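You operate a simulated robot arm through the tools that you are given. There is no shell and no other tool.

You run a simulated robot arm. Do the job below in one go: nothing can be reset, and whatever is moved stays where it is left.

## Task
Strip the motor in the jig down to its housing.
Fine: undo both of its thumb screws all the way; end bell on the grease plate, rotor in the free hole of the rotor stand.

Only the result counts: the job must be done as asked and must still hold three seconds after the hand-in. Knocking over, shifting, dropping, spilling or breaking anything else fails it.

## Robot
A 6-joint arm with a fingered hand, fixed in place. Base frame: the origin is at the foot of the arm, x ahead of it, y to its left, z up; the work surface is at about z = 820. Readings come in mm, degrees, newtons and seconds.
With the tool pointing down near the work surface it reaches from about 180 to 920 mm from the base axis. Its first joint turns from -166.0 to 166.0 degrees. Payload 5 kg.
Tool frame: the origin (TCP) lies between the finger pads and is the grasp point; the fingertips stand 37 mm ahead of it; z points along the fingers, y is the line along which they close. The gripper opens to 124 mm. The gripper's body begins 43 mm behind the TCP. The gripper is a hand of 3 fingers: y runs from the thumb to the fingers, the wrist lies at [-21, -125, -215] in the tool frame.
Orientation is told as [roll, pitch, yaw] about the base's x, y, z axes, in that order, counted from this pose: with the fingers straight down and the wrist toward the robot, the tool's x, y and z point along [0, 1, 0], [1, 0, 0] and [0, 0, -1] of the base frame.

## Interface
- The arm moves only by the tool apply_moves. Its argument "increments" is a list of rows, each a list of 6 numbers: the shift along the base's x, y, z in mm, then the turn, a rotation vector about the base's x, y, z in degrees. In form: [[tx, ty, tz, rx, ry, rz], ...]. A call has 1 to 20 rows; each row is the pose to reach, as a shift and turn from the pose commanded when the call began. A row lasts 0.2 s, in which the tool goes at most 50 mm and 8.6 degrees; a call with a longer step from one row to the next is refused whole. Where a pose cannot be reached the arm comes as near as it can. A force on the tool above 70 N (or 10 N above the force at the start of the call, whichever is more), or a blocked arm, ends the call early, and 0.2 s more pass. In this call time passes only in rows, and 0.2 s behind the last. It gives the time, the measured TCP pose, the force on the tool (base axes), the opening and the grip force at its end, in the units of the frame above (readings bear some noise), with the torque about the TCP (base axes, N m) and any sound that the robot's microphone picked up.
- Cameras (640 x 400 px; columns grow to the right, rows downward): "scene" is fixed at [399.8, -499.4, 1637.4]; the picture's right is [0.92, -0.39, 0.00], its down [-0.21, -0.50, -0.84] and it looks along [0.33, 0.77, -0.54] (base axes); focal length 355 px, centre (320, 200). "wrist" rides on the gripper at [72, -104, -154] in the tool frame; the picture's right is [-0.83, 0.26, -0.49], its down [-0.51, -0.72, 0.47] and it looks along [-0.23, 0.64, 0.73] (tool axes); focal length 243 px, centre (320, 200). There is no depth. A picture from a camera that has moved, and an enlarged one, comes with that camera's place and axes in the base frame and with its lens.
- get_image(camera): a new picture of that camera. The clock stands still meanwhile.
- set_fingers(index, middle, thumb_bend, thumb_turn): sets how far each is bent, from 0 (flat) to 1 (curled in); at 0.3 the hand is open as for a grip, at 0.7 the pads meet at the TCP. One left out holds its place. A second passes; each finger stops where it meets its share of the squeeze, and holds until it gets a number again. It is the only way to open and close the hand. It gives what a move gives, with no picture; readings hold the bend of each and the force on the fingers (four entries, about 0 where the hand has none), thumb and palm. thumb_turn goes from beside the hand (0) to across from the fingers (1), as for a grip.
- enlarge(camera, box): a new picture of the part [left, top, right, bottom] of that camera's present view, enlarged. The clock stands still meanwhile.
- job_done(): hands the job in; it is judged then, once.

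Places have to be worked out from the pictures, the camera data and where the tool is seen. Open the gripper and draw the arm clear of the work before you hand the job in, unless the task says otherwise.

The tools are called after "Call:" as a command line: name --pt "numbers of a row" for each row, then --argument value for the rest, lists and objects as JSON in quotes. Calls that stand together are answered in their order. apply_moves: Moves the arm, as the interface text tells. Its arguments: {"type":"object","properties":{"increments":{"type":"array"}},"required":["increments"]} The other tools are called the same way: set_fingers (index, middle, thumb_bend, thumb_turn) moves the fingers one by one; get_image (camera) takes a picture; enlarge (camera, box) takes an enlarged picture of a part of a camera's view; job_done () hands the job in.

At the start:

```text
time: 0.0
tool_pos: [682.4, 297.6, 1226.3]
ee_rot: [0.0, 0.0, -0.1]
force: [-0.4, 0.1, 1.8]
wrist_torque: [0.02, 0.01, 0.0]
opening: 123.7
grasp_force: 0.0
shape: jaw
bend: [0.3, 0.3, 0.3, 0.98]
finger forces: [0.0, 0.1, 0.0, 0.1, 0.0, 0.0]
```

scene: 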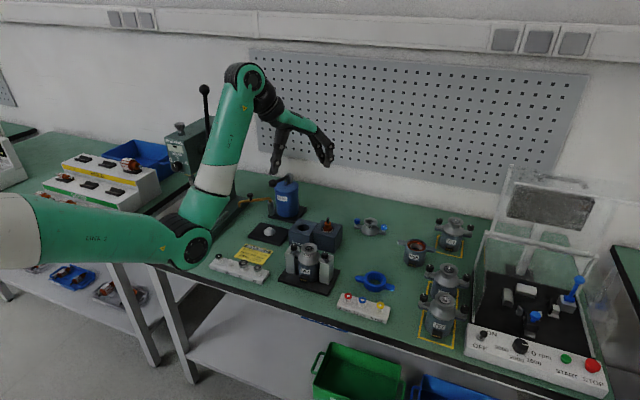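
wrist: 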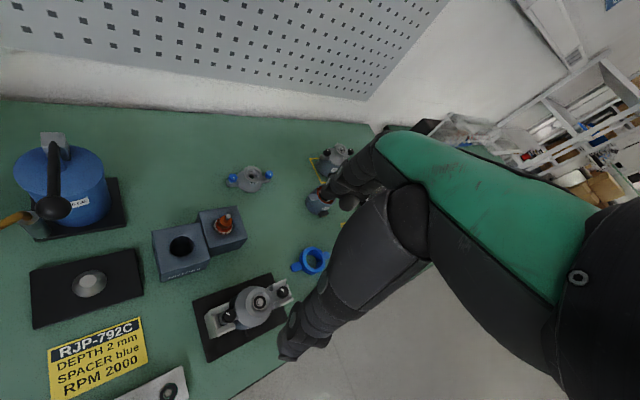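

I start by looking closer at the work area: the jig with the motor, the rotor stand and the grease plate.

Call:
enlarge --camera "scene" --box '[200, 160, 400, 320]'

Call:
enlarge --camera "wrist" --box '[0, 120, 340, 400]'

Call:
enlarge --camera "scene" --box '[270, 210, 350, 300]'

```text
2.50 times, centred on (300, 240) of scene
camera zoom: at [399.8, -499.4, 1637.4], right [0.92, -0.39, 0.0], down [-0.21, -0.5, -0.84], along [0.33, 0.77, -0.54], focal length 888 px, centre (370, 100)
```

zoom: 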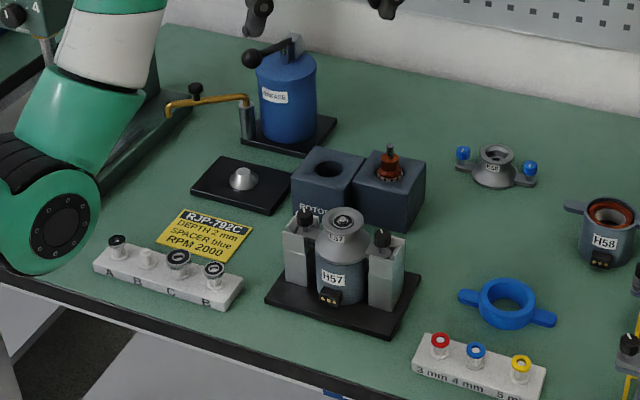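

```text
1.43 times, centred on (170, 260) of wrist
camera zoom: at [578.0, 370.0, 1380.9], right [0.26, -0.83, 0.49], down [-0.72, -0.51, -0.47], along [0.64, -0.23, -0.73], focal length 347 px, centre (534, 114)
```

zoom: 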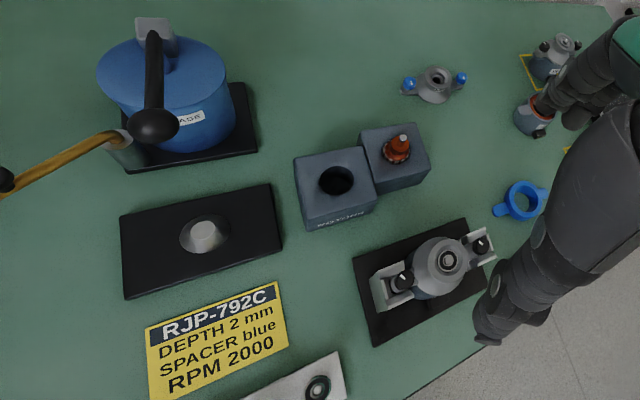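

```text
4.44 times, centred on (310, 255) of scene
camera zoom: at [399.8, -499.4, 1637.4], right [0.92, -0.39, 0.0], down [-0.21, -0.5, -0.84], along [0.33, 0.77, -0.54], focal length 1578 px, centre (364, -44)
```

zoom: 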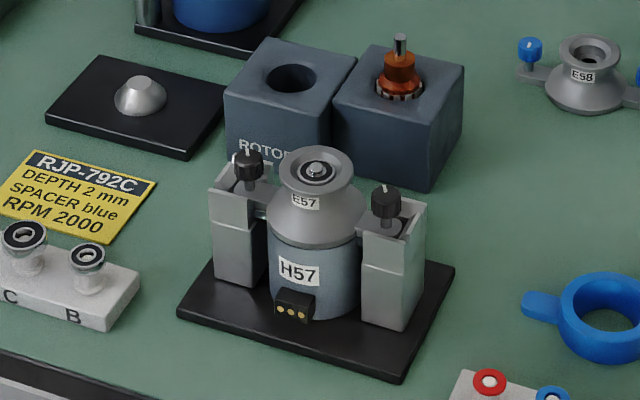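

The bell top works out to about (691, 270, 941) with the thumb screws near (655, 309) and (727, 235). Before going near, I study the hand's shape, open, in both cameras.

Call:
enlarge --camera "scene" --box '[220, 50, 360, 190]'

Call:
enlarge --camera "wrist" --box '[240, 120, 480, 380]'

Call:
set_fingers --index 0.65 --middle 0.65 --thumb_bend 0.65 --thumb_turn 1.0

```text
2.86 times, centred on (290, 120) of scene
camera zoom: at [399.8, -499.4, 1637.4], right [0.92, -0.39, 0.0], down [-0.21, -0.5, -0.84], along [0.33, 0.77, -0.54], focal length 1014 px, centre (406, 429)
```

zoom: 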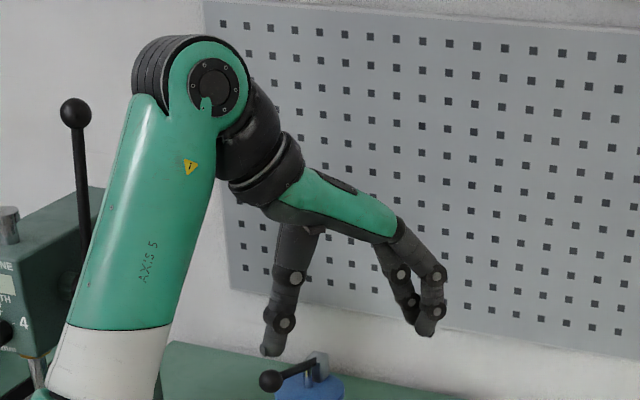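

```text
1.54 times, centred on (360, 250) of wrist
camera zoom: at [578.0, 370.0, 1380.9], right [0.26, -0.83, 0.49], down [-0.72, -0.51, -0.47], along [0.64, -0.23, -0.73], focal length 373 px, centre (258, 123)
```

zoom: 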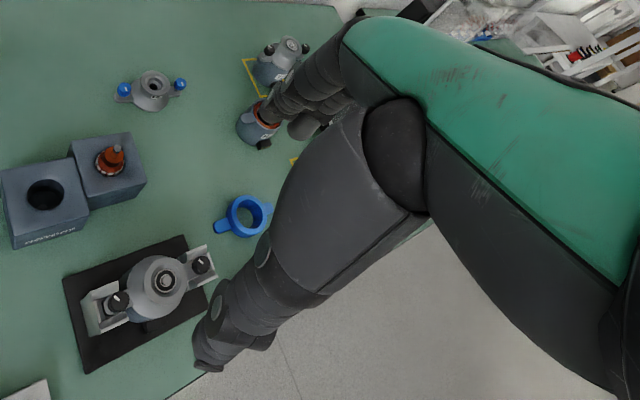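

```text
time: 1.0
tool_pos: [683.2, 297.8, 1227.2]
ee_rot: [0.1, 0.0, 0.0]
force: [-0.3, 0.0, -1.1]
wrist_torque: [0.0, -0.02, 0.03]
opening: 22.0
grasp_force: 0.1
shape: fingers
bend: [0.65, 0.65, 0.65, 1.0]
finger forces: [0.0, 0.1, 0.0, 0.1, 0.0, 0.0]
```

The hand is like a human hand, thumb near the wrist and fingers curling down across from it. I look at the nearly closed shape.

Call:
enlarge --camera "scene" --box '[220, 50, 360, 190]'

Call:
get_image --camera "wrist"

```text
2.86 times, centred on (290, 120) of scene
camera zoom: at [399.8, -499.4, 1637.4], right [0.92, -0.39, 0.0], down [-0.21, -0.5, -0.84], along [0.33, 0.77, -0.54], focal length 1014 px, centre (406, 429)
```

zoom: 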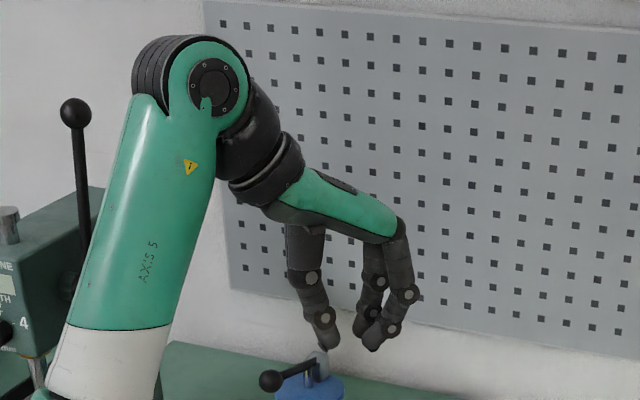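

```text
taken
camera wrist: at [578.0, 370.0, 1380.9], right [0.26, -0.83, 0.49], down [-0.72, -0.51, -0.47], along [0.64, -0.23, -0.73], focal length 243 px, centre (320, 200)
```

wrist: 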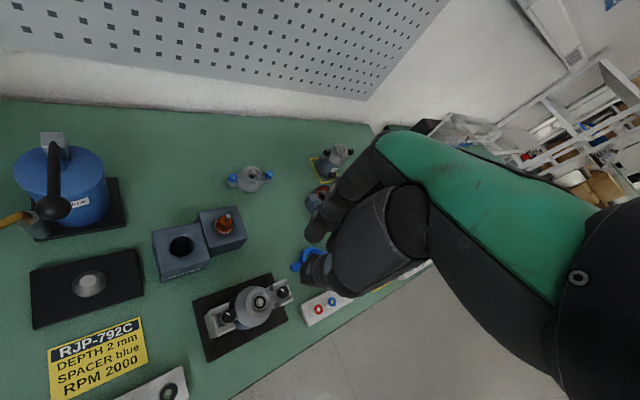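

At 0.65 the fingertips come together just below the TCP, so I can use the tips on the knobs. Enlarged views seem truly sharper, so I zoom hard on the motor from both cameras.

Call:
enlarge --camera "wrist" --box '[190, 265, 302, 365]'

Call:
enlarge --camera "scene" --box '[280, 230, 345, 295]'

Call:
enlarge --camera "wrist" --box '[20, 200, 250, 340]'

Call:
enlarge --camera "scene" --box '[240, 210, 350, 260]'

```text
4.00 times, centred on (246, 315) of wrist
camera zoom: at [578.0, 370.0, 1380.9], right [0.26, -0.83, 0.49], down [-0.72, -0.51, -0.47], along [0.64, -0.23, -0.73], focal length 970 px, centre (616, -260)
```

zoom: 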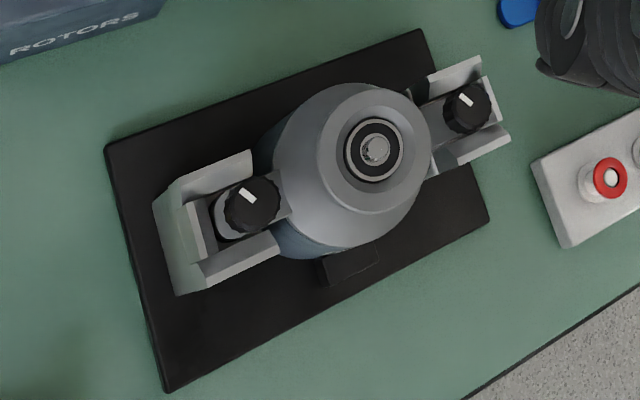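

```text
6.15 times, centred on (312, 262) of scene
camera zoom: at [399.8, -499.4, 1637.4], right [0.92, -0.39, 0.0], down [-0.21, -0.5, -0.84], along [0.33, 0.77, -0.54], focal length 2185 px, centre (366, -185)
```

zoom: 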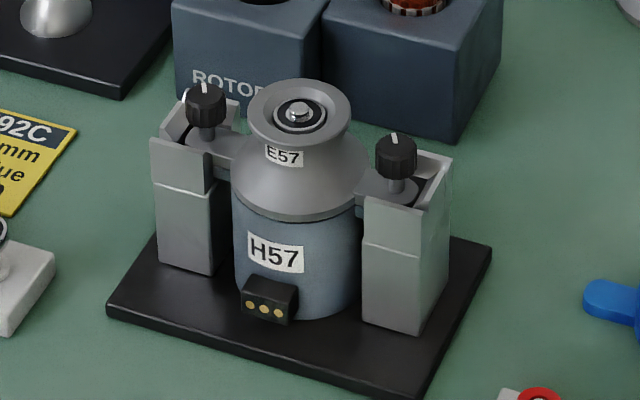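

```text
2.78 times, centred on (135, 270) of wrist
camera zoom: at [578.0, 370.0, 1380.9], right [0.26, -0.83, 0.49], down [-0.72, -0.51, -0.47], along [0.64, -0.23, -0.73], focal length 675 px, centre (835, 5)
```

zoom: 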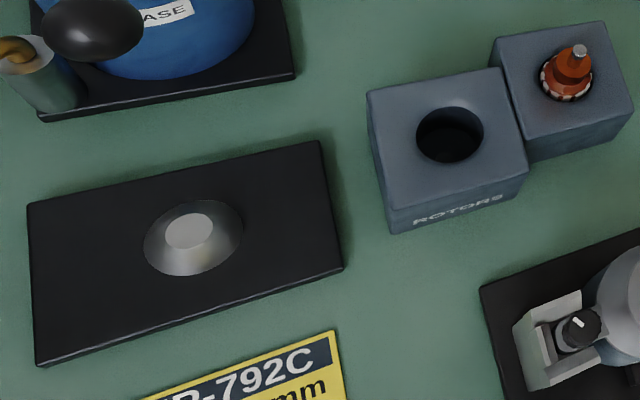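

```text
5.82 times, centred on (295, 235) of scene
camera zoom: at [399.8, -499.4, 1637.4], right [0.92, -0.39, 0.0], down [-0.21, -0.5, -0.84], along [0.33, 0.77, -0.54], focal length 2066 px, centre (466, -4)
```

zoom: 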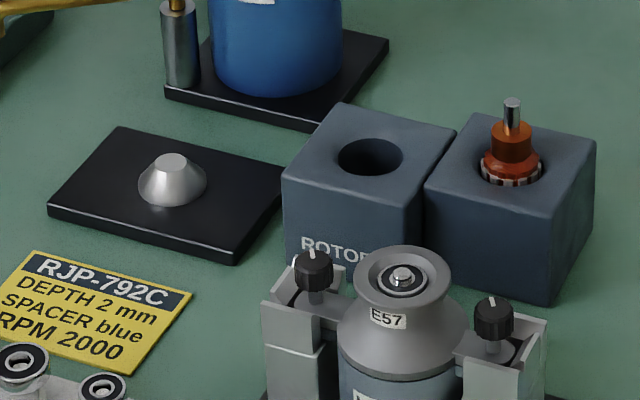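

From the two views: knob K1 is at about (655, 307), knob K2 at (727, 235), knob tops z≈934, bell centre (691, 271), top ≈943. The ear axis runs at -45°. Next I go above K1 at a safe height and test how far the tool can yaw.

Call:
apply_moves --pt "-10 4 -45 0 0 0" --pt "-20 8 -90 0 0 0" --pt "-28 9.5 -127 0 0 0" --pt "-28 9.5 -127 0 0 8" --pt "-28 9.5 -127 0 0 16" --pt "-28 9.5 -127 0 0 24" --pt "-28 9.5 -127 0 0 32" --pt "-28 9.5 -127 0 0 40" --pt "-28 9.5 -127 0 0 48" --pt "-28 9.5 -127 0 0 56" --pt "-28 9.5 -127 0 0 64" --pt "-28 9.5 -127 0 0 72" --pt "-28 9.5 -127 0 0 80" --pt "-28 9.5 -127 0 0 88"

```text
time: 4.0
tool_pos: [653.7, 308.5, 1100.4]
ee_rot: [0.0, 0.0, 88.2]
force: [0.4, 0.0, -0.1]
wrist_torque: [0.03, -0.02, -0.01]
opening: 21.9
grasp_force: 0.1
shape: fingers
bend: [0.65, 0.65, 0.65, 1.0]
finger forces: [0.0, 0.1, 0.1, 0.1, 0.0, 0.0]
```

Yaw +88° is reached without trouble. I keep going to find the upper limit.

Call:
apply_moves --pt "0 0 0 0 0 8" --pt "0 0 0 0 0 16" --pt "0 0 0 0 0 24" --pt "0 0 0 0 0 32" --pt "0 0 0 0 0 40" --pt "0 0 0 0 0 48" --pt "0 0 0 0 0 56" --pt "0 0 0 0 0 64" --pt "0 0 0 0 0 72" --pt "0 0 0 0 0 80" --pt "0 0 0 0 0 88"

Call:
get_image --camera "scene"

Call:
get_image --camera "wrist"

```text
time: 6.4
tool_pos: [665.2, 309.0, 1098.6]
ee_rot: [0.1, 0.1, 172.2]
force: [-0.2, -0.7, -0.1]
wrist_torque: [-0.05, 0.03, 0.02]
opening: 22.0
grasp_force: 0.1
shape: fingers
bend: [0.65, 0.65, 0.65, 1.0]
finger forces: [0.0, 0.0, 0.0, 0.0, 0.0, 0.0]
out of reach, approached as far as the arm can: row 3, 4, 5, 6, 7, 8, 9, 10, 11
```

```text
taken
```

scene: 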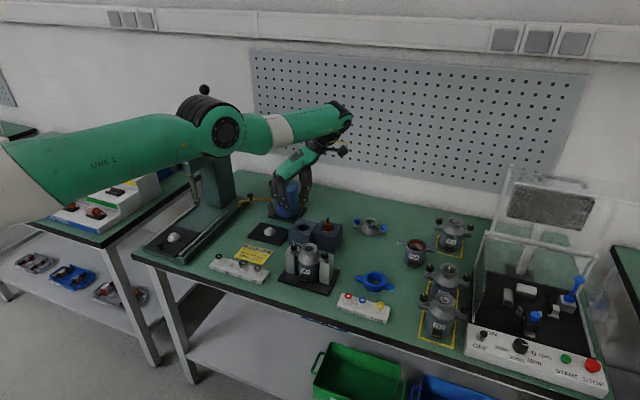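

```text
taken
camera wrist: at [758.7, 223.7, 1252.3], right [-0.15, 0.86, 0.49], down [0.78, 0.4, -0.47], along [-0.6, 0.32, -0.73], focal length 243 px, centre (320, 200)
```

wrist: 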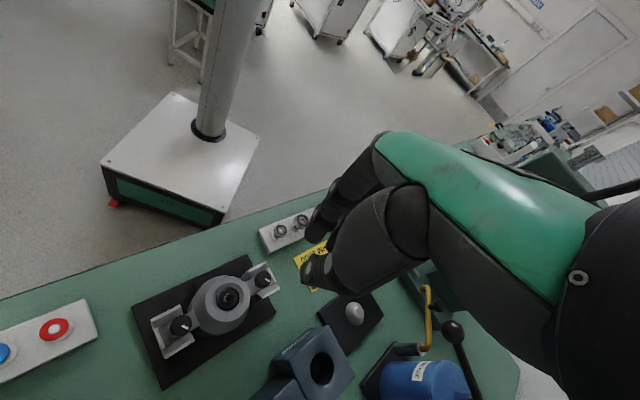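

Reach runs out past about +110°. This view from the far side is useful for cross-checking positions, so I enlarge it before turning back.

Call:
enlarge --camera "wrist" --box '[140, 240, 300, 370]'

Call:
enlarge --camera "wrist" --box '[250, 270, 410, 400]'

Call:
apply_moves --pt "-2 -0.4 0 0 0 -8" --pt "-4 -0.8 0 0 0 -16" --pt "-6 -1 0 0 0 -24" --pt "-8 -1 0 0 0 -32" --pt "-10 -1 0 0 0 -40" --pt "-10 -1 0 0 0 -48" --pt "-10 -1 0 0 0 -56" --pt "-10 -1 0 0 0 -64" --pt "-10 -1 0 0 0 -72" --pt "-10 -1 0 0 0 -80" --pt "-10 -1 0 0 0 -88" --pt "-10 -1 0 0 0 -96" --pt "-10 -1 0 0 0 -104" --pt "-10 -1 0 0 0 -112" --pt "-10 -1 0 0 0 -120" --pt "-10 -1 0 0 0 -128" --pt "-10 -1 0 0 0 -136" --pt "-10 -1 0 0 0 -144" --pt "-10 -1 0 0 0 -152" --pt "-10 -1 0 0 0 -160"

```text
3.08 times, centred on (220, 305) of wrist
camera zoom: at [758.7, 223.7, 1252.3], right [-0.15, 0.86, 0.49], down [0.78, 0.4, -0.47], along [-0.6, 0.32, -0.73], focal length 746 px, centre (628, -123)
```

zoom: 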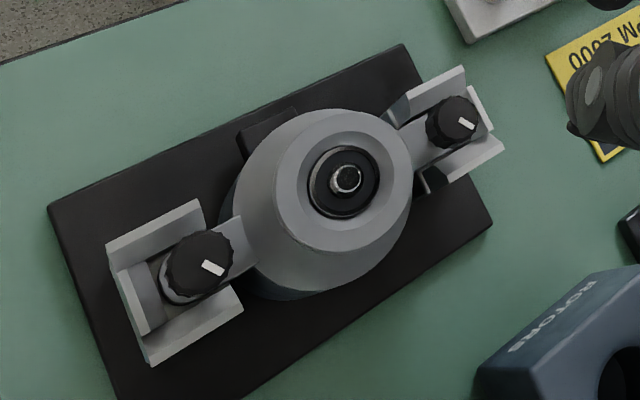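

```text
3.08 times, centred on (330, 335) of wrist
camera zoom: at [758.7, 223.7, 1252.3], right [-0.15, 0.86, 0.49], down [0.78, 0.4, -0.47], along [-0.6, 0.32, -0.73], focal length 746 px, centre (289, -215)
```

zoom: 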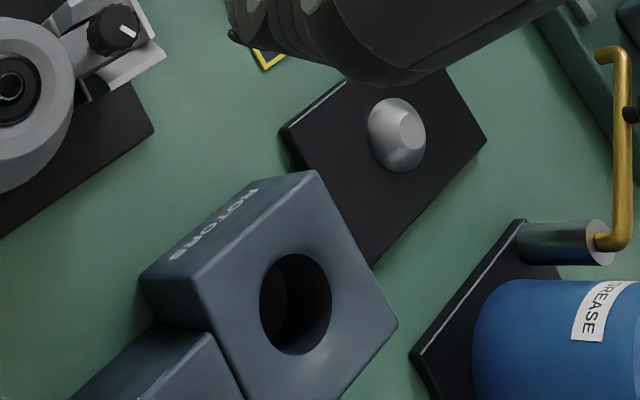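

```text
time: 10.6
tool_pos: [872.2, 383.5, 1061.3]
ee_rot: [0.4, 0.5, 44.1]
force: [0.1, 0.3, -0.3]
wrist_torque: [0.01, 0.01, 0.06]
opening: 22.1
grasp_force: 0.0
shape: fingers
bend: [0.65, 0.65, 0.65, 1.0]
finger forces: [0.0, 0.0, 0.0, 0.0, 0.0, 0.0]
out of reach, approached as far as the arm can: row 1, 2, 3, 4, 5, 6, 7, 8, 9, 10, 11, 12, 13, 14, 15, 16, 17, 18, 19, 20
```

The IK wandered: the tool is at (872, 384, 1061), yaw 44°. I check the scene for any contact before moving on.

Call:
get_image --camera "scene"

Call:
get_image --camera "wrist"

```text
taken
```

scene: 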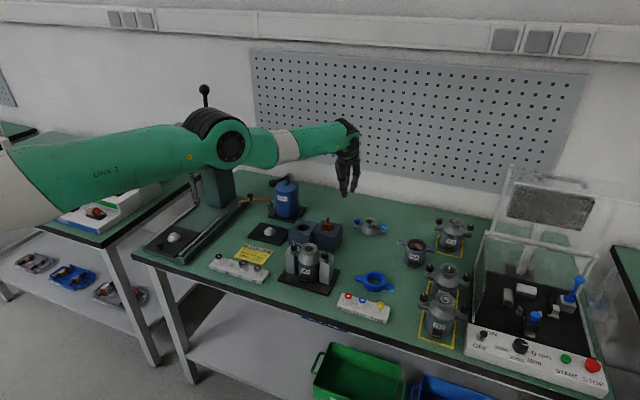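

```text
taken
camera wrist: at [748.0, 363.3, 1215.4], right [0.77, -0.41, 0.48], down [-0.17, -0.87, -0.47], along [0.61, 0.28, -0.74], focal length 243 px, centre (320, 200)
```

wrist: 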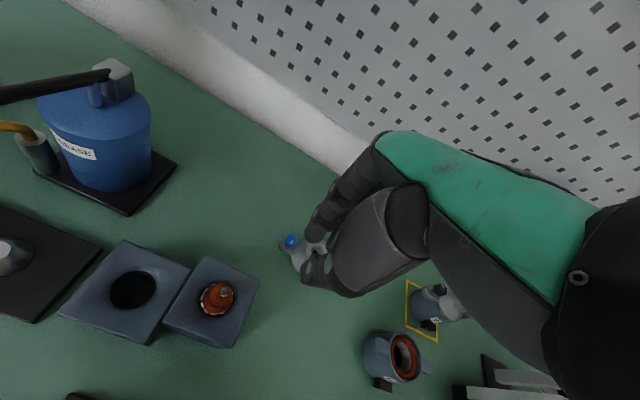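

Nothing was touched. I make a tiny upward test move to see which pose the increments are now counted from.

Call:
apply_moves --pt "-5 0 10 0 0 0"

```text
time: 11.0
tool_pos: [870.1, 389.3, 1071.7]
ee_rot: [0.6, 0.6, 44.2]
force: [0.4, -0.1, -0.1]
wrist_torque: [0.03, 0.01, 0.03]
opening: 22.1
grasp_force: 0.0
shape: fingers
bend: [0.65, 0.65, 0.65, 1.0]
finger forces: [0.0, 0.0, 0.0, 0.0, 0.1, 0.0]
out of reach, approached as far as the arm can: row 1
```

Increments count from the reached pose. I draw the arm back toward the base and up in small steps to leave the stretched configuration.

Call:
apply_moves --pt "-30 -15 20 0 0 0" --pt "-60 -30 40 0 0 0" --pt "-90 -45 60 0 0 0" --pt "-120 -60 80 0 0 0"

Call:
get_image --camera "scene"

```text
time: 12.0
tool_pos: [876.4, 386.4, 1102.1]
ee_rot: [0.3, 0.5, 44.2]
force: [0.2, 0.1, -0.5]
wrist_torque: [0.02, 0.0, 0.01]
opening: 21.8
grasp_force: 0.1
shape: fingers
bend: [0.65, 0.65, 0.65, 1.0]
finger forces: [0.0, 0.1, 0.0, 0.1, 0.0, 0.1]
out of reach, approached as far as the arm can: row 1, 2, 3, 4
```

```text
taken
```

scene: 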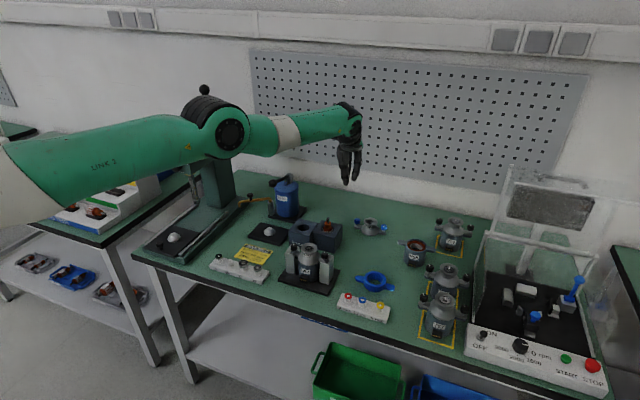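

The wrist centre has stayed on a sphere: the elbow is fully straight and sits in a singular pose. I try a pure upward move to make the elbow bend again.

Call:
apply_moves --pt "0 0 30 0 0 0" --pt "0 0 60 0 0 0" --pt "0 0 90 0 0 0" --pt "-10 -5 120 0 0 0"

Call:
get_image --camera "scene"

```text
time: 13.0
tool_pos: [880.8, 392.0, 1220.0]
ee_rot: [0.6, 0.6, 44.3]
force: [0.2, 0.9, 0.3]
wrist_torque: [0.01, 0.03, 0.03]
opening: 22.1
grasp_force: 0.0
shape: fingers
bend: [0.65, 0.65, 0.65, 1.0]
finger forces: [0.1, 0.0, 0.0, 0.0, 0.1, 0.1]
out of reach, approached as far as the arm can: row 1, 2, 3, 4
```

```text
taken
```

scene: 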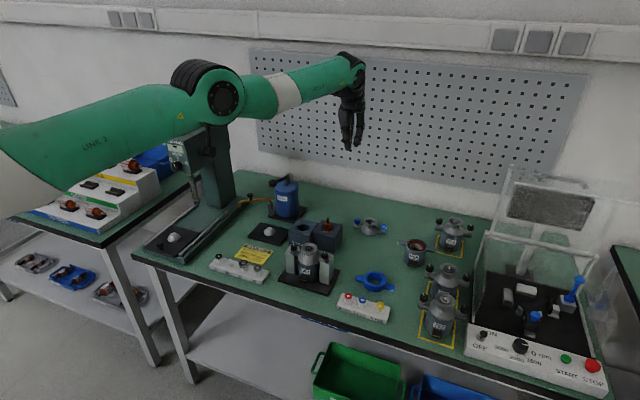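

It rose 118 mm along the sphere but stays stretched. I try a straight pull toward the base now.

Call:
apply_moves --pt "-40 -18 0 0 0 0" --pt "-80 -36 0 0 0 0" --pt "-120 -54 0 0 0 0"

```text
time: 13.8
tool_pos: [881.9, 392.5, 1222.3]
ee_rot: [0.4, 0.6, 44.1]
force: [0.6, 0.0, -0.1]
wrist_torque: [0.01, -0.02, 0.01]
opening: 22.0
grasp_force: 0.1
shape: fingers
bend: [0.65, 0.65, 0.65, 1.0]
finger forces: [0.1, 0.1, 0.0, 0.0, 0.0, 0.0]
out of reach, approached as far as the arm can: row 1, 2, 3
```

Still singular. I pull inward for a long series of rows at this safe height so the solver has a growing error to bend the elbow with.

Call:
apply_moves --pt "-20 -9 0 0 0 0" --pt "-40 -18 0 0 0 0" --pt "-60 -27 0 0 0 0" --pt "-80 -36 0 0 0 0" --pt "-100 -45 0 0 0 0" --pt "-120 -54 0 0 0 0" --pt "-140 -63 0 0 0 0" --pt "-160 -72 0 0 0 0" --pt "-180 -81 0 0 0 0" --pt "-200 -90 0 0 0 0" --pt "-200 -90 0 0 0 0" --pt "-200 -90 0 0 0 0"

Call:
get_image --camera "scene"

```text
time: 16.4
tool_pos: [879.8, 391.9, 1219.5]
ee_rot: [0.4, 0.5, 44.2]
force: [0.7, 0.0, 0.4]
wrist_torque: [-0.01, 0.0, 0.0]
opening: 21.9
grasp_force: 0.0
shape: fingers
bend: [0.65, 0.65, 0.65, 1.0]
finger forces: [0.0, 0.0, 0.1, 0.0, 0.0, 0.0]
out of reach, approached as far as the arm can: row 1, 2, 3, 4, 5, 6, 7, 8, 9, 10, 11, 12
```

```text
taken
```

scene: 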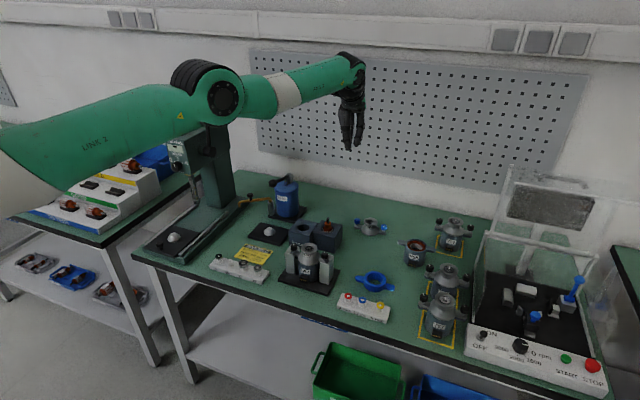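

Raising pins the elbow against its stop, so lowering should bend it the permitted way. I try going down, with a slight pull inward.

Call:
apply_moves --pt "0 0 -25 0 0 0" --pt "0 0 -50 0 0 0" --pt "-5 -2 -75 0 0 0" --pt "-15 -7 -100 0 0 0"

```text
time: 17.4
tool_pos: [877.3, 388.6, 1113.2]
ee_rot: [0.4, 0.4, 44.2]
force: [0.9, 0.5, 0.5]
wrist_torque: [-0.01, 0.01, -0.02]
opening: 22.0
grasp_force: 0.2
shape: fingers
bend: [0.65, 0.65, 0.65, 1.0]
finger forces: [0.0, 0.1, 0.0, 0.1, 0.0, 0.0]
out of reach, approached as far as the arm can: row 4
```

Going down works but inward does not; perhaps a wrist joint sits at its stop at yaw 44. I turn the yaw back the other way to relieve it, then pull inward.

Call:
apply_moves --pt "0 0 0 0 0 8" --pt "0 0 0 0 0 16" --pt "0 0 0 0 0 24" --pt "0 0 0 0 0 32" --pt "0 0 0 0 0 40" --pt "-10 -4 0 0 0 40" --pt "-20 -8 0 0 0 40"

```text
time: 19.0
tool_pos: [815.9, 360.7, 1113.3]
ee_rot: [0.4, 0.5, 84.2]
force: [-0.2, -0.1, 0.0]
wrist_torque: [-0.04, -0.02, 0.01]
opening: 22.3
grasp_force: 0.0
shape: fingers
bend: [0.65, 0.65, 0.65, 1.0]
finger forces: [0.0, 0.0, 0.0, 0.1, 0.0, 0.0]
out of reach, approached as far as the arm can: row 1, 2, 3, 4, 5, 6, 7
```

The wrist centre keeps a constant 852 mm from the base axis: a straight-elbow singularity. A large upward sweep with inward drift should give the elbow real bend, in free air.

Call:
apply_moves --pt "0 0 25 0 0 0" --pt "-2 -1 50 0 0 0" --pt "-5 -2 75 0 0 0" --pt "-9 -4 100 0 0 0" --pt "-14 -6 125 0 0 0" --pt "-20 -9 150 0 0 0" --pt "-27 -12 175 0 0 0" --pt "-35 -15 200 0 0 0" --pt "-44 -19 225 0 0 0" --pt "-54 -23 250 0 0 0" --pt "-65 -28 275 0 0 0" --pt "-77 -33 300 0 0 0" --pt "-90 -38 325 0 0 0" --pt "-104 -44 350 0 0 0" --pt "-120 -50 375 0 0 0" --pt "-136 -57 400 0 0 0" --pt "-150 -64 400 0 0 0" --pt "-165 -70 400 0 0 0"

Call:
get_image --camera "scene"

```text
time: 22.8
tool_pos: [728.8, 326.5, 1526.8]
ee_rot: [0.4, 0.5, 84.2]
force: [0.4, -0.2, -0.1]
wrist_torque: [0.0, 0.01, 0.02]
opening: 21.9
grasp_force: 0.1
shape: fingers
bend: [0.65, 0.65, 0.65, 1.0]
finger forces: [0.1, 0.0, 0.0, 0.0, 0.0, 0.0]
out of reach, approached as far as the arm can: row 13, 14, 15, 16, 17, 18
```

```text
taken
```

scene: 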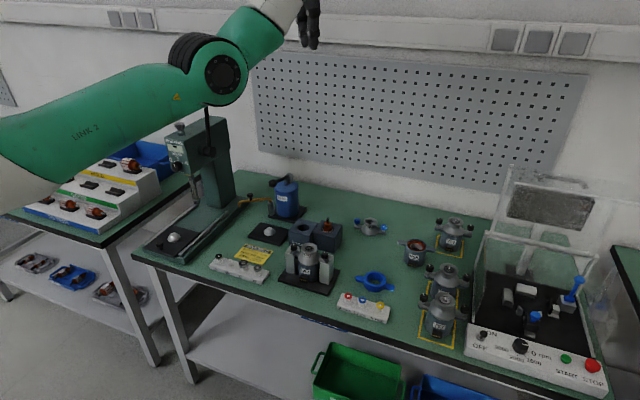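

The elbow is bent again (forearm tilts up from link 2). I pull inward now and bring the yaw down toward zero.

Call:
apply_moves --pt "-15 -7 -5 0 0 0" --pt "-30 -14 -10 0 0 0" --pt "-45 -21 -15 0 0 0" --pt "-60 -28 -20 0 0 0" --pt "-75 -35 -25 0 0 0" --pt "-90 -42 -30 0 0 0"

```text
time: 24.2
tool_pos: [729.3, 325.1, 1527.7]
ee_rot: [0.3, 0.5, 84.2]
force: [0.3, 0.3, -0.4]
wrist_torque: [0.01, -0.02, 0.0]
opening: 21.9
grasp_force: 0.0
shape: fingers
bend: [0.65, 0.65, 0.65, 1.0]
finger forces: [0.0, 0.0, 0.0, 0.0, 0.0, 0.1]
out of reach, approached as far as the arm can: row 1, 2, 3, 4, 5, 6
```

Stuck again though the elbow is bent, so a wrist joint is likely at its stop. I test small yaw changes both ways to see which direction frees it.

Call:
apply_moves --pt "0 0 0 0 0 -4" --pt "0 0 0 0 0 -8"

Call:
apply_moves --pt "0 0 0 0 0 4" --pt "0 0 0 0 0 8" --pt "0 0 0 0 0 16"

```text
time: 24.8
tool_pos: [733.2, 325.1, 1526.8]
ee_rot: [0.4, 0.5, 76.1]
force: [0.2, -0.2, 0.6]
wrist_torque: [0.01, 0.01, -0.02]
opening: 21.8
grasp_force: 0.1
shape: fingers
bend: [0.65, 0.65, 0.65, 1.0]
finger forces: [0.1, 0.0, 0.0, 0.0, 0.0, 0.1]
```

```text
time: 25.6
tool_pos: [732.3, 323.6, 1526.0]
ee_rot: [0.5, 0.5, 92.2]
force: [-0.5, 0.2, -0.4]
wrist_torque: [0.01, 0.06, 0.0]
opening: 21.9
grasp_force: 0.0
shape: fingers
bend: [0.65, 0.65, 0.65, 1.0]
finger forces: [0.1, 0.0, 0.0, 0.1, 0.1, 0.0]
```

Yaw moves freely both ways here, so the stop is in another joint. I try moving inward and downward together, and look at the arm.

Call:
apply_moves --pt "-4 -2 -25 0 0 0" --pt "-8 -4 -50 0 0 0" --pt "-12 -6 -75 0 0 0" --pt "-16 -8 -100 0 0 0" --pt "-20 -10 -125 0 0 0" --pt "-24 -12 -150 0 0 0"

Call:
get_image --camera "scene"

Call:
get_image --camera "wrist"

```text
time: 27.0
tool_pos: [739.2, 327.8, 1368.3]
ee_rot: [0.3, 0.4, 92.2]
force: [-0.5, 0.6, -0.2]
wrist_torque: [0.04, 0.0, 0.0]
opening: 21.9
grasp_force: 0.0
shape: fingers
bend: [0.65, 0.65, 0.65, 1.0]
finger forces: [0.0, 0.0, 0.1, 0.1, 0.1, 0.0]
out of reach, approached as far as the arm can: row 1, 2, 3, 4, 5, 6
```

```text
taken
```

scene: 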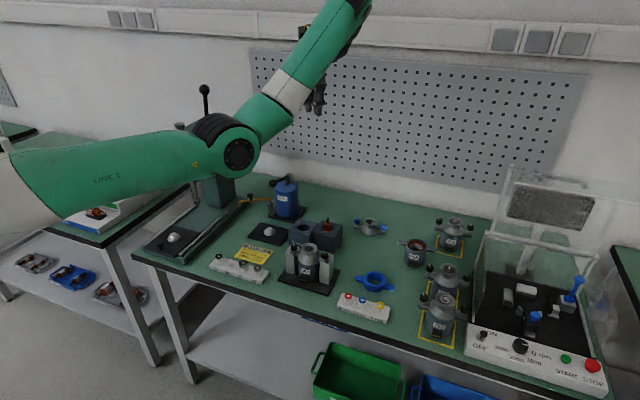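

```text
taken
camera wrist: at [671.0, 222.2, 1522.9], right [0.82, 0.3, 0.48], down [0.53, -0.71, -0.47], along [0.2, 0.64, -0.74], focal length 243 px, centre (320, 200)
```

wrist: 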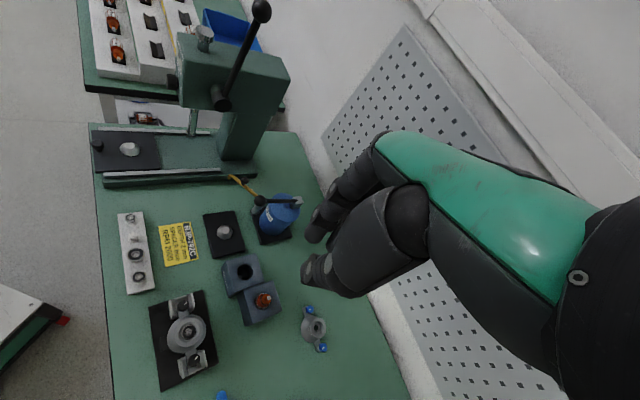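

The elbow is now clearly bent. From here I turn the yaw back to zero in place, staying high.

Call:
apply_moves --pt "0 0 0 0 0 -8" --pt "0 0 0 0 0 -16" --pt "0 0 0 0 0 -24" --pt "0 0 0 0 0 -32" --pt "0 0 0 0 0 -40" --pt "0 0 0 0 0 -48"

Call:
get_image --camera "scene"

```text
time: 28.4
tool_pos: [738.5, 328.2, 1370.4]
ee_rot: [0.4, 0.5, 44.1]
force: [0.5, 0.1, 0.8]
wrist_torque: [-0.02, 0.01, 0.04]
opening: 22.1
grasp_force: 0.1
shape: fingers
bend: [0.65, 0.65, 0.65, 1.0]
finger forces: [0.1, 0.0, 0.0, 0.0, 0.0, 0.0]
```

```text
taken
```

scene: 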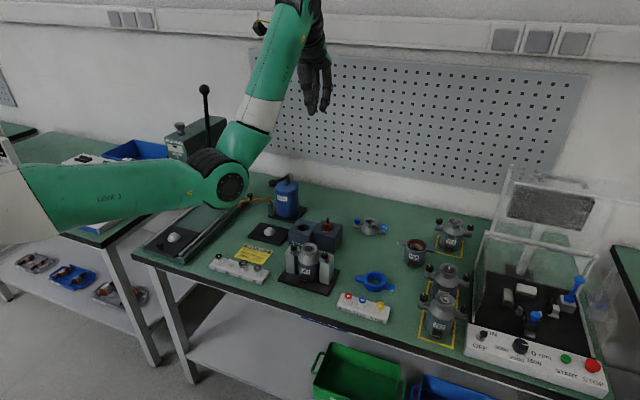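

Yaw 44° was reached cleanly with the elbow well bent. I continue to yaw 0 and move back toward the start point.

Call:
apply_moves --pt "-5 -3 -10 0 0 -8" --pt "-12 -7 -25 0 0 -16" --pt "-19 -11 -40 0 0 -24" --pt "-26 -15 -55 0 0 -32" --pt "-33 -19 -70 0 0 -40" --pt "-40 -23 -85 0 0 -44" --pt "-48 -26 -105 0 0 -44" --pt "-56 -30 -125 0 0 -44" --pt "-56 -30 -143 0 0 -44"

Call:
get_image --camera "scene"

```text
time: 30.4
tool_pos: [683.0, 297.6, 1227.7]
ee_rot: [0.4, 0.5, 0.2]
force: [0.0, 0.3, -0.4]
wrist_torque: [-0.03, -0.02, -0.01]
opening: 22.0
grasp_force: 0.1
shape: fingers
bend: [0.65, 0.65, 0.65, 1.0]
finger forces: [0.1, 0.0, 0.1, 0.0, 0.1, 0.0]
out of reach, approached as far as the arm can: row 4, 5, 6, 7
```

```text
taken
```

scene: 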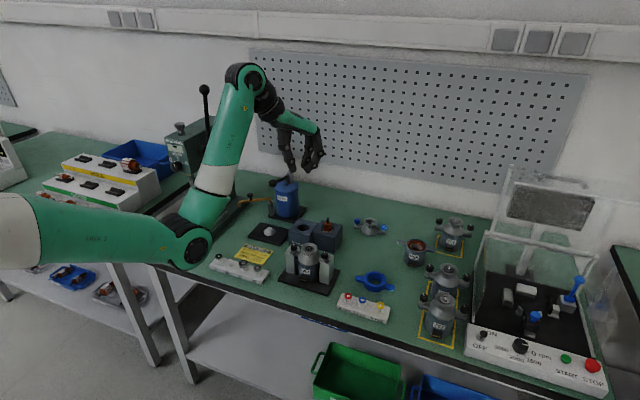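

The arm is back in its starting posture. I correct the half-degree tilt, move above K1 at z≈1010, and probe the negative yaw side in short calls so I can stop at the first flag.

Call:
apply_moves --pt "-10 3 -40 -0.4 -0.5 0" --pt "-20 6 -80 -0.4 -0.5 0" --pt "-28 9.7 -127 -0.4 -0.5 0" --pt "-28 9.7 -172 -0.4 -0.5 0" --pt "-28 9.7 -217 -0.4 -0.5 0"

Call:
apply_moves --pt "0 0 0 0 0 -8" --pt "0 0 0 0 0 -16" --pt "0 0 0 0 0 -24" --pt "0 0 0 0 0 -32" --pt "0 0 0 0 0 -40"

```text
time: 31.6
tool_pos: [653.0, 309.0, 1011.6]
ee_rot: [0.0, 0.0, 0.2]
force: [0.3, -0.3, -0.3]
wrist_torque: [0.01, 0.0, -0.02]
opening: 22.0
grasp_force: 0.1
shape: fingers
bend: [0.65, 0.65, 0.65, 1.0]
finger forces: [0.1, 0.0, 0.0, 0.0, 0.0, 0.1]
```

```text
time: 32.8
tool_pos: [655.0, 307.4, 1010.0]
ee_rot: [0.0, 0.0, -40.1]
force: [0.3, -0.3, -0.5]
wrist_torque: [0.02, -0.01, 0.02]
opening: 22.2
grasp_force: 0.0
shape: fingers
bend: [0.65, 0.65, 0.65, 1.0]
finger forces: [0.0, 0.0, 0.0, 0.0, 0.0, 0.0]
```

Yaw -40° is clean. I go on in short steps.

Call:
apply_moves --pt "0 0 0 0 0 -8" --pt "0 0 0 0 0 -16" --pt "0 0 0 0 0 -24"

Call:
get_image --camera "wrist"

Call:
get_image --camera "scene"

```text
time: 33.6
tool_pos: [657.6, 308.4, 1006.2]
ee_rot: [0.2, 0.1, -63.9]
force: [0.1, -0.9, 1.2]
wrist_torque: [0.02, -0.04, 0.0]
opening: 22.1
grasp_force: 0.0
shape: fingers
bend: [0.65, 0.65, 0.65, 1.0]
finger forces: [0.2, 0.0, 0.0, 0.0, 0.1, 0.1]
out of reach, approached as far as the arm can: row 3
```

```text
taken
camera wrist: at [677.4, 433.8, 1159.5], right [-0.63, -0.6, 0.49], down [-0.77, 0.42, -0.47], along [0.08, -0.68, -0.73], focal length 243 px, centre (320, 200)
```

wrist: 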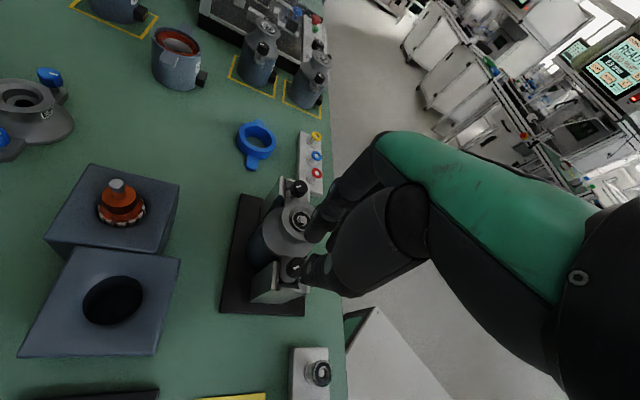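

```text
taken
```

scene: 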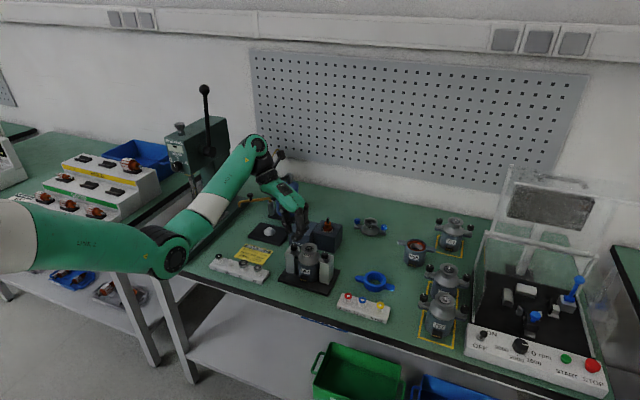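

The negative limit is near -58°. I step back to about -50° and enlarge the wrist view around the fingertips and K1.

Call:
apply_moves --pt "-1 0 2 0 0 6" --pt "-2.6 -1.1 3.8 -0.2 -0.1 14"

Call:
enlarge --camera "wrist" --box '[220, 170, 380, 320]'

Call:
enlarge --camera "scene" --box '[250, 170, 360, 300]'

```text
time: 34.2
tool_pos: [655.3, 306.0, 1009.5]
ee_rot: [-0.1, -0.3, -49.8]
force: [0.7, 0.4, -0.8]
wrist_torque: [-0.01, 0.0, -0.02]
opening: 21.9
grasp_force: 0.0
shape: fingers
bend: [0.65, 0.65, 0.65, 1.0]
finger forces: [0.0, 0.0, 0.1, 0.0, 0.0, 0.0]
```

```text
2.67 times, centred on (300, 245) of wrist
camera zoom: at [644.1, 433.8, 1161.8], right [-0.47, -0.73, 0.49], down [-0.85, 0.22, -0.47], along [0.24, -0.64, -0.73], focal length 647 px, centre (373, 80)
```

zoom: 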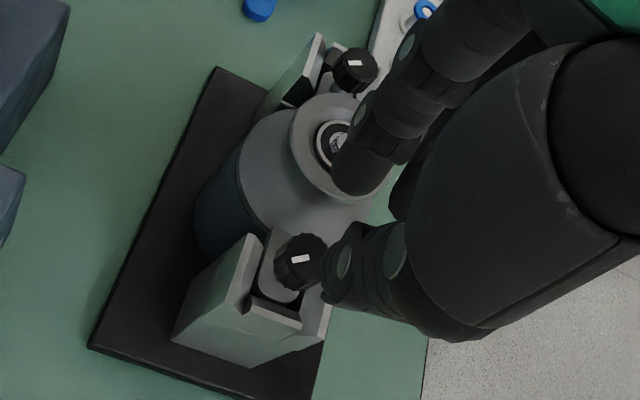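

```text
3.08 times, centred on (305, 235) of scene
camera zoom: at [399.8, -499.4, 1637.4], right [0.92, -0.39, 0.0], down [-0.21, -0.5, -0.84], along [0.33, 0.77, -0.54], focal length 1092 px, centre (366, 92)
```

zoom: 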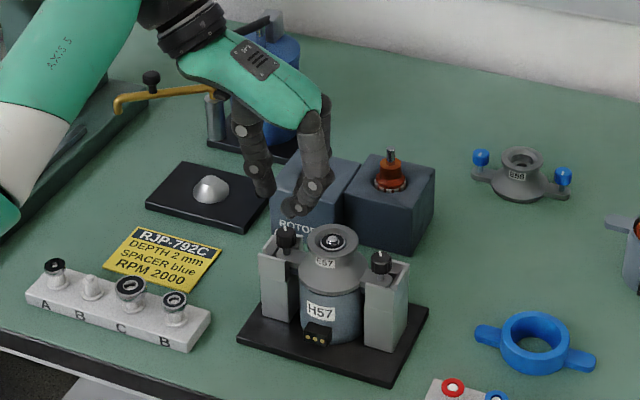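

The hand geometry matches my estimates. With the bell at -45° from K1, the fingers should stay off that side, so I'll work K1 with yaw roughly 30–100°. I swing to yaw 60° above K1 and open the fingers to 0.6.

Call:
apply_moves --pt "0 1 0 0.1 0.2 8" --pt "0 1 0 0.1 0.2 16" --pt "0 1 0 0.1 0.2 24" --pt "0 1 0 0.1 0.2 32" --pt "0 1 0 0.1 0.2 40" --pt "0 1 0 0.1 0.2 48" --pt "0 1 0 0.1 0.2 56" --pt "0 1 0 0.1 0.2 64" --pt "0 1 0 0.1 0.2 72" --pt "0 1 0 0.1 0.2 80" --pt "0 1 0 0.1 0.2 88" --pt "0 1 0 0.1 0.2 96" --pt "0 1 0 0.1 0.2 104" --pt "0 1 0 0.1 0.2 110"

Call:
set_fingers --index 0.6 --middle 0.6 --thumb_bend 0.6

Call:
enlarge --camera "wrist" --box '[220, 170, 380, 320]'

Call:
enlarge --camera "scene" --box '[260, 180, 350, 290]'

```text
time: 37.2
tool_pos: [657.5, 307.1, 1009.8]
ee_rot: [0.1, -0.1, 60.3]
force: [-0.8, 0.8, -0.5]
wrist_torque: [-0.05, -0.05, 0.01]
opening: 22.1
grasp_force: 0.0
shape: fingers
bend: [0.65, 0.65, 0.65, 1.0]
finger forces: [0.1, 0.0, 0.0, 0.1, 0.0, 0.1]
```

```text
time: 38.2
tool_pos: [656.9, 307.1, 1011.0]
ee_rot: [0.1, -0.1, 60.1]
force: [-0.2, 0.4, -0.6]
wrist_torque: [0.02, 0.0, 0.02]
opening: 36.1
grasp_force: 0.1
shape: fingers
bend: [0.6, 0.6, 0.6, 1.0]
finger forces: [0.0, 0.0, 0.0, 0.0, 0.1, 0.0]
```

```text
2.67 times, centred on (300, 245) of wrist
camera zoom: at [541.9, 253.1, 1162.5], right [0.85, -0.19, 0.49], down [0.08, -0.88, -0.47], along [0.52, 0.44, -0.73], focal length 647 px, centre (373, 80)
```

zoom: 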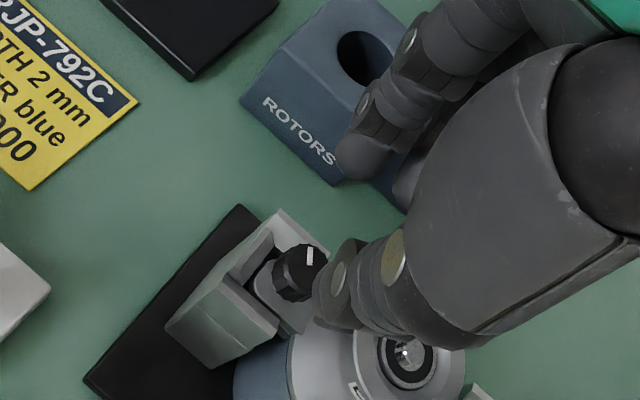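

```text
3.64 times, centred on (305, 235) of scene
camera zoom: at [399.8, -499.4, 1637.4], right [0.92, -0.39, 0.0], down [-0.21, -0.5, -0.84], along [0.33, 0.77, -0.54], focal length 1291 px, centre (374, 73)
```

zoom: 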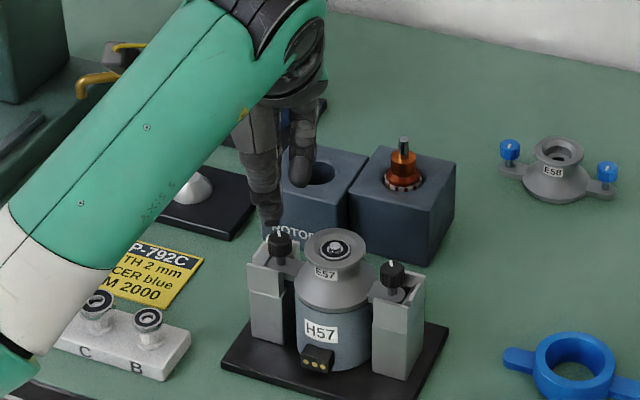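

K1's knob top works out to (655.3, 306.4, 932), its bottom about 920, and the jig post walls top out near 909. I centre over K1 and lower to TCP z≈962, so the tips reach to about z 922.

Call:
apply_moves --pt "-1.7 -0.8 -15 0 0 0" --pt "-1.7 -0.8 -30 0 0 0" --pt "-1.7 -0.8 -42 0 0 0" --pt "-1.7 -0.8 -49 0 0 0"

Call:
enlarge --camera "wrist" --box '[240, 180, 380, 310]'

Call:
enlarge --camera "scene" --box '[270, 210, 350, 290]'

```text
time: 39.2
tool_pos: [653.5, 307.6, 962.0]
ee_rot: [0.2, -0.1, 60.1]
force: [-0.4, -0.2, 0.6]
wrist_torque: [0.01, -0.03, 0.0]
opening: 35.9
grasp_force: 0.0
shape: fingers
bend: [0.6, 0.6, 0.6, 1.0]
finger forces: [0.0, 0.0, 0.0, 0.0, 0.1, 0.0]
```

```text
3.08 times, centred on (310, 245) of wrist
camera zoom: at [539.9, 252.1, 1115.0], right [0.85, -0.19, 0.49], down [0.08, -0.88, -0.47], along [0.52, 0.44, -0.73], focal length 746 px, centre (351, 62)
```

zoom: 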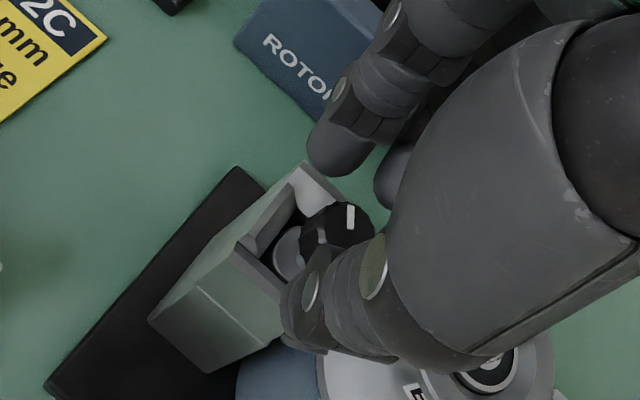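

```text
5.00 times, centred on (310, 250) of scene
camera zoom: at [399.8, -499.4, 1637.4], right [0.92, -0.39, 0.0], down [-0.21, -0.5, -0.84], along [0.33, 0.77, -0.54], focal length 1775 px, centre (370, -50)
```

zoom: 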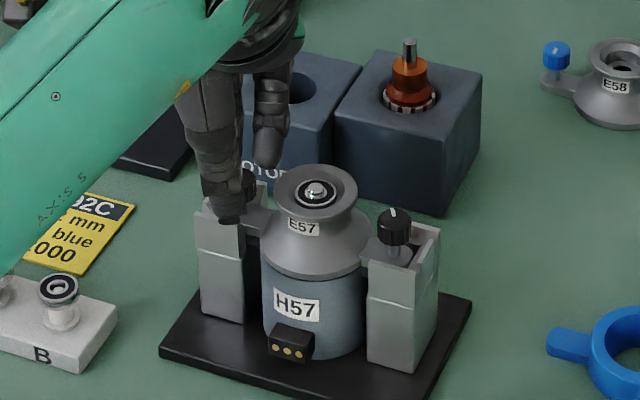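

The tool axis passes within about 2 mm of the knob centre. I lower 5 mm more (tips still above the post walls) and close on the knob.

Call:
apply_moves --pt "0.5 0 -3 0 0 0" --pt "1 0 -5 0 0 0"

Call:
set_fingers --index 0.8 --middle 0.8 --thumb_bend 0.8

Call:
enlarge --camera "wrist" --box '[240, 180, 380, 310]'

Call:
enlarge --camera "scene" --box '[270, 210, 350, 290]'

```text
time: 39.8
tool_pos: [655.9, 307.6, 956.2]
ee_rot: [0.1, -0.1, 60.1]
force: [0.0, -0.2, 0.3]
wrist_torque: [0.04, 0.01, 0.0]
opening: 36.0
grasp_force: 0.1
shape: fingers
bend: [0.6, 0.6, 0.6, 1.0]
finger forces: [0.0, 0.0, 0.0, 0.0, 0.0, 0.0]
```

```text
time: 40.8
tool_pos: [655.8, 307.3, 953.6]
ee_rot: [0.0, 0.0, 60.3]
force: [4.6, -6.0, -7.9]
wrist_torque: [-0.24, -0.09, 0.01]
opening: 15.5
grasp_force: 24.8
shape: fingers
bend: [0.72, 0.72, 0.68, 1.0]
finger forces: [11.3, 13.9, 0.1, 0.0, 23.4, 0.0]
```

```text
3.08 times, centred on (310, 245) of wrist
camera zoom: at [541.1, 251.9, 1108.4], right [0.85, -0.19, 0.49], down [0.08, -0.88, -0.47], along [0.52, 0.44, -0.73], focal length 746 px, centre (351, 62)
```

zoom: 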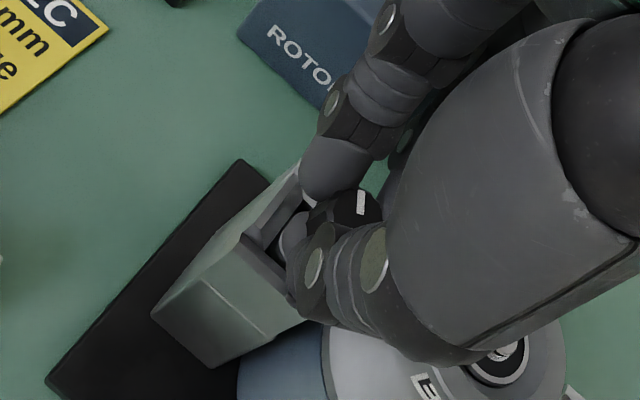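

```text
5.00 times, centred on (310, 250) of scene
camera zoom: at [399.8, -499.4, 1637.4], right [0.92, -0.39, 0.0], down [-0.21, -0.5, -0.84], along [0.33, 0.77, -0.54], focal length 1775 px, centre (370, -50)
```

zoom: 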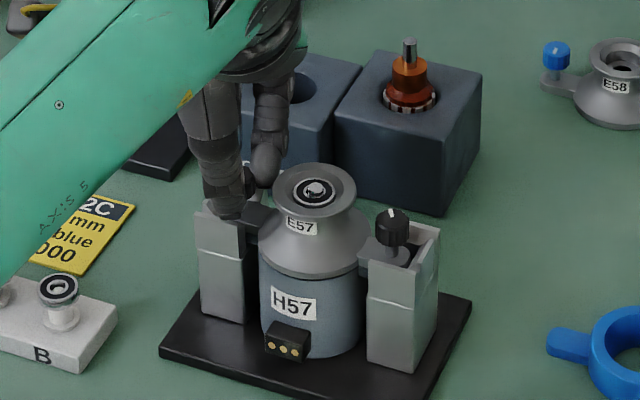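

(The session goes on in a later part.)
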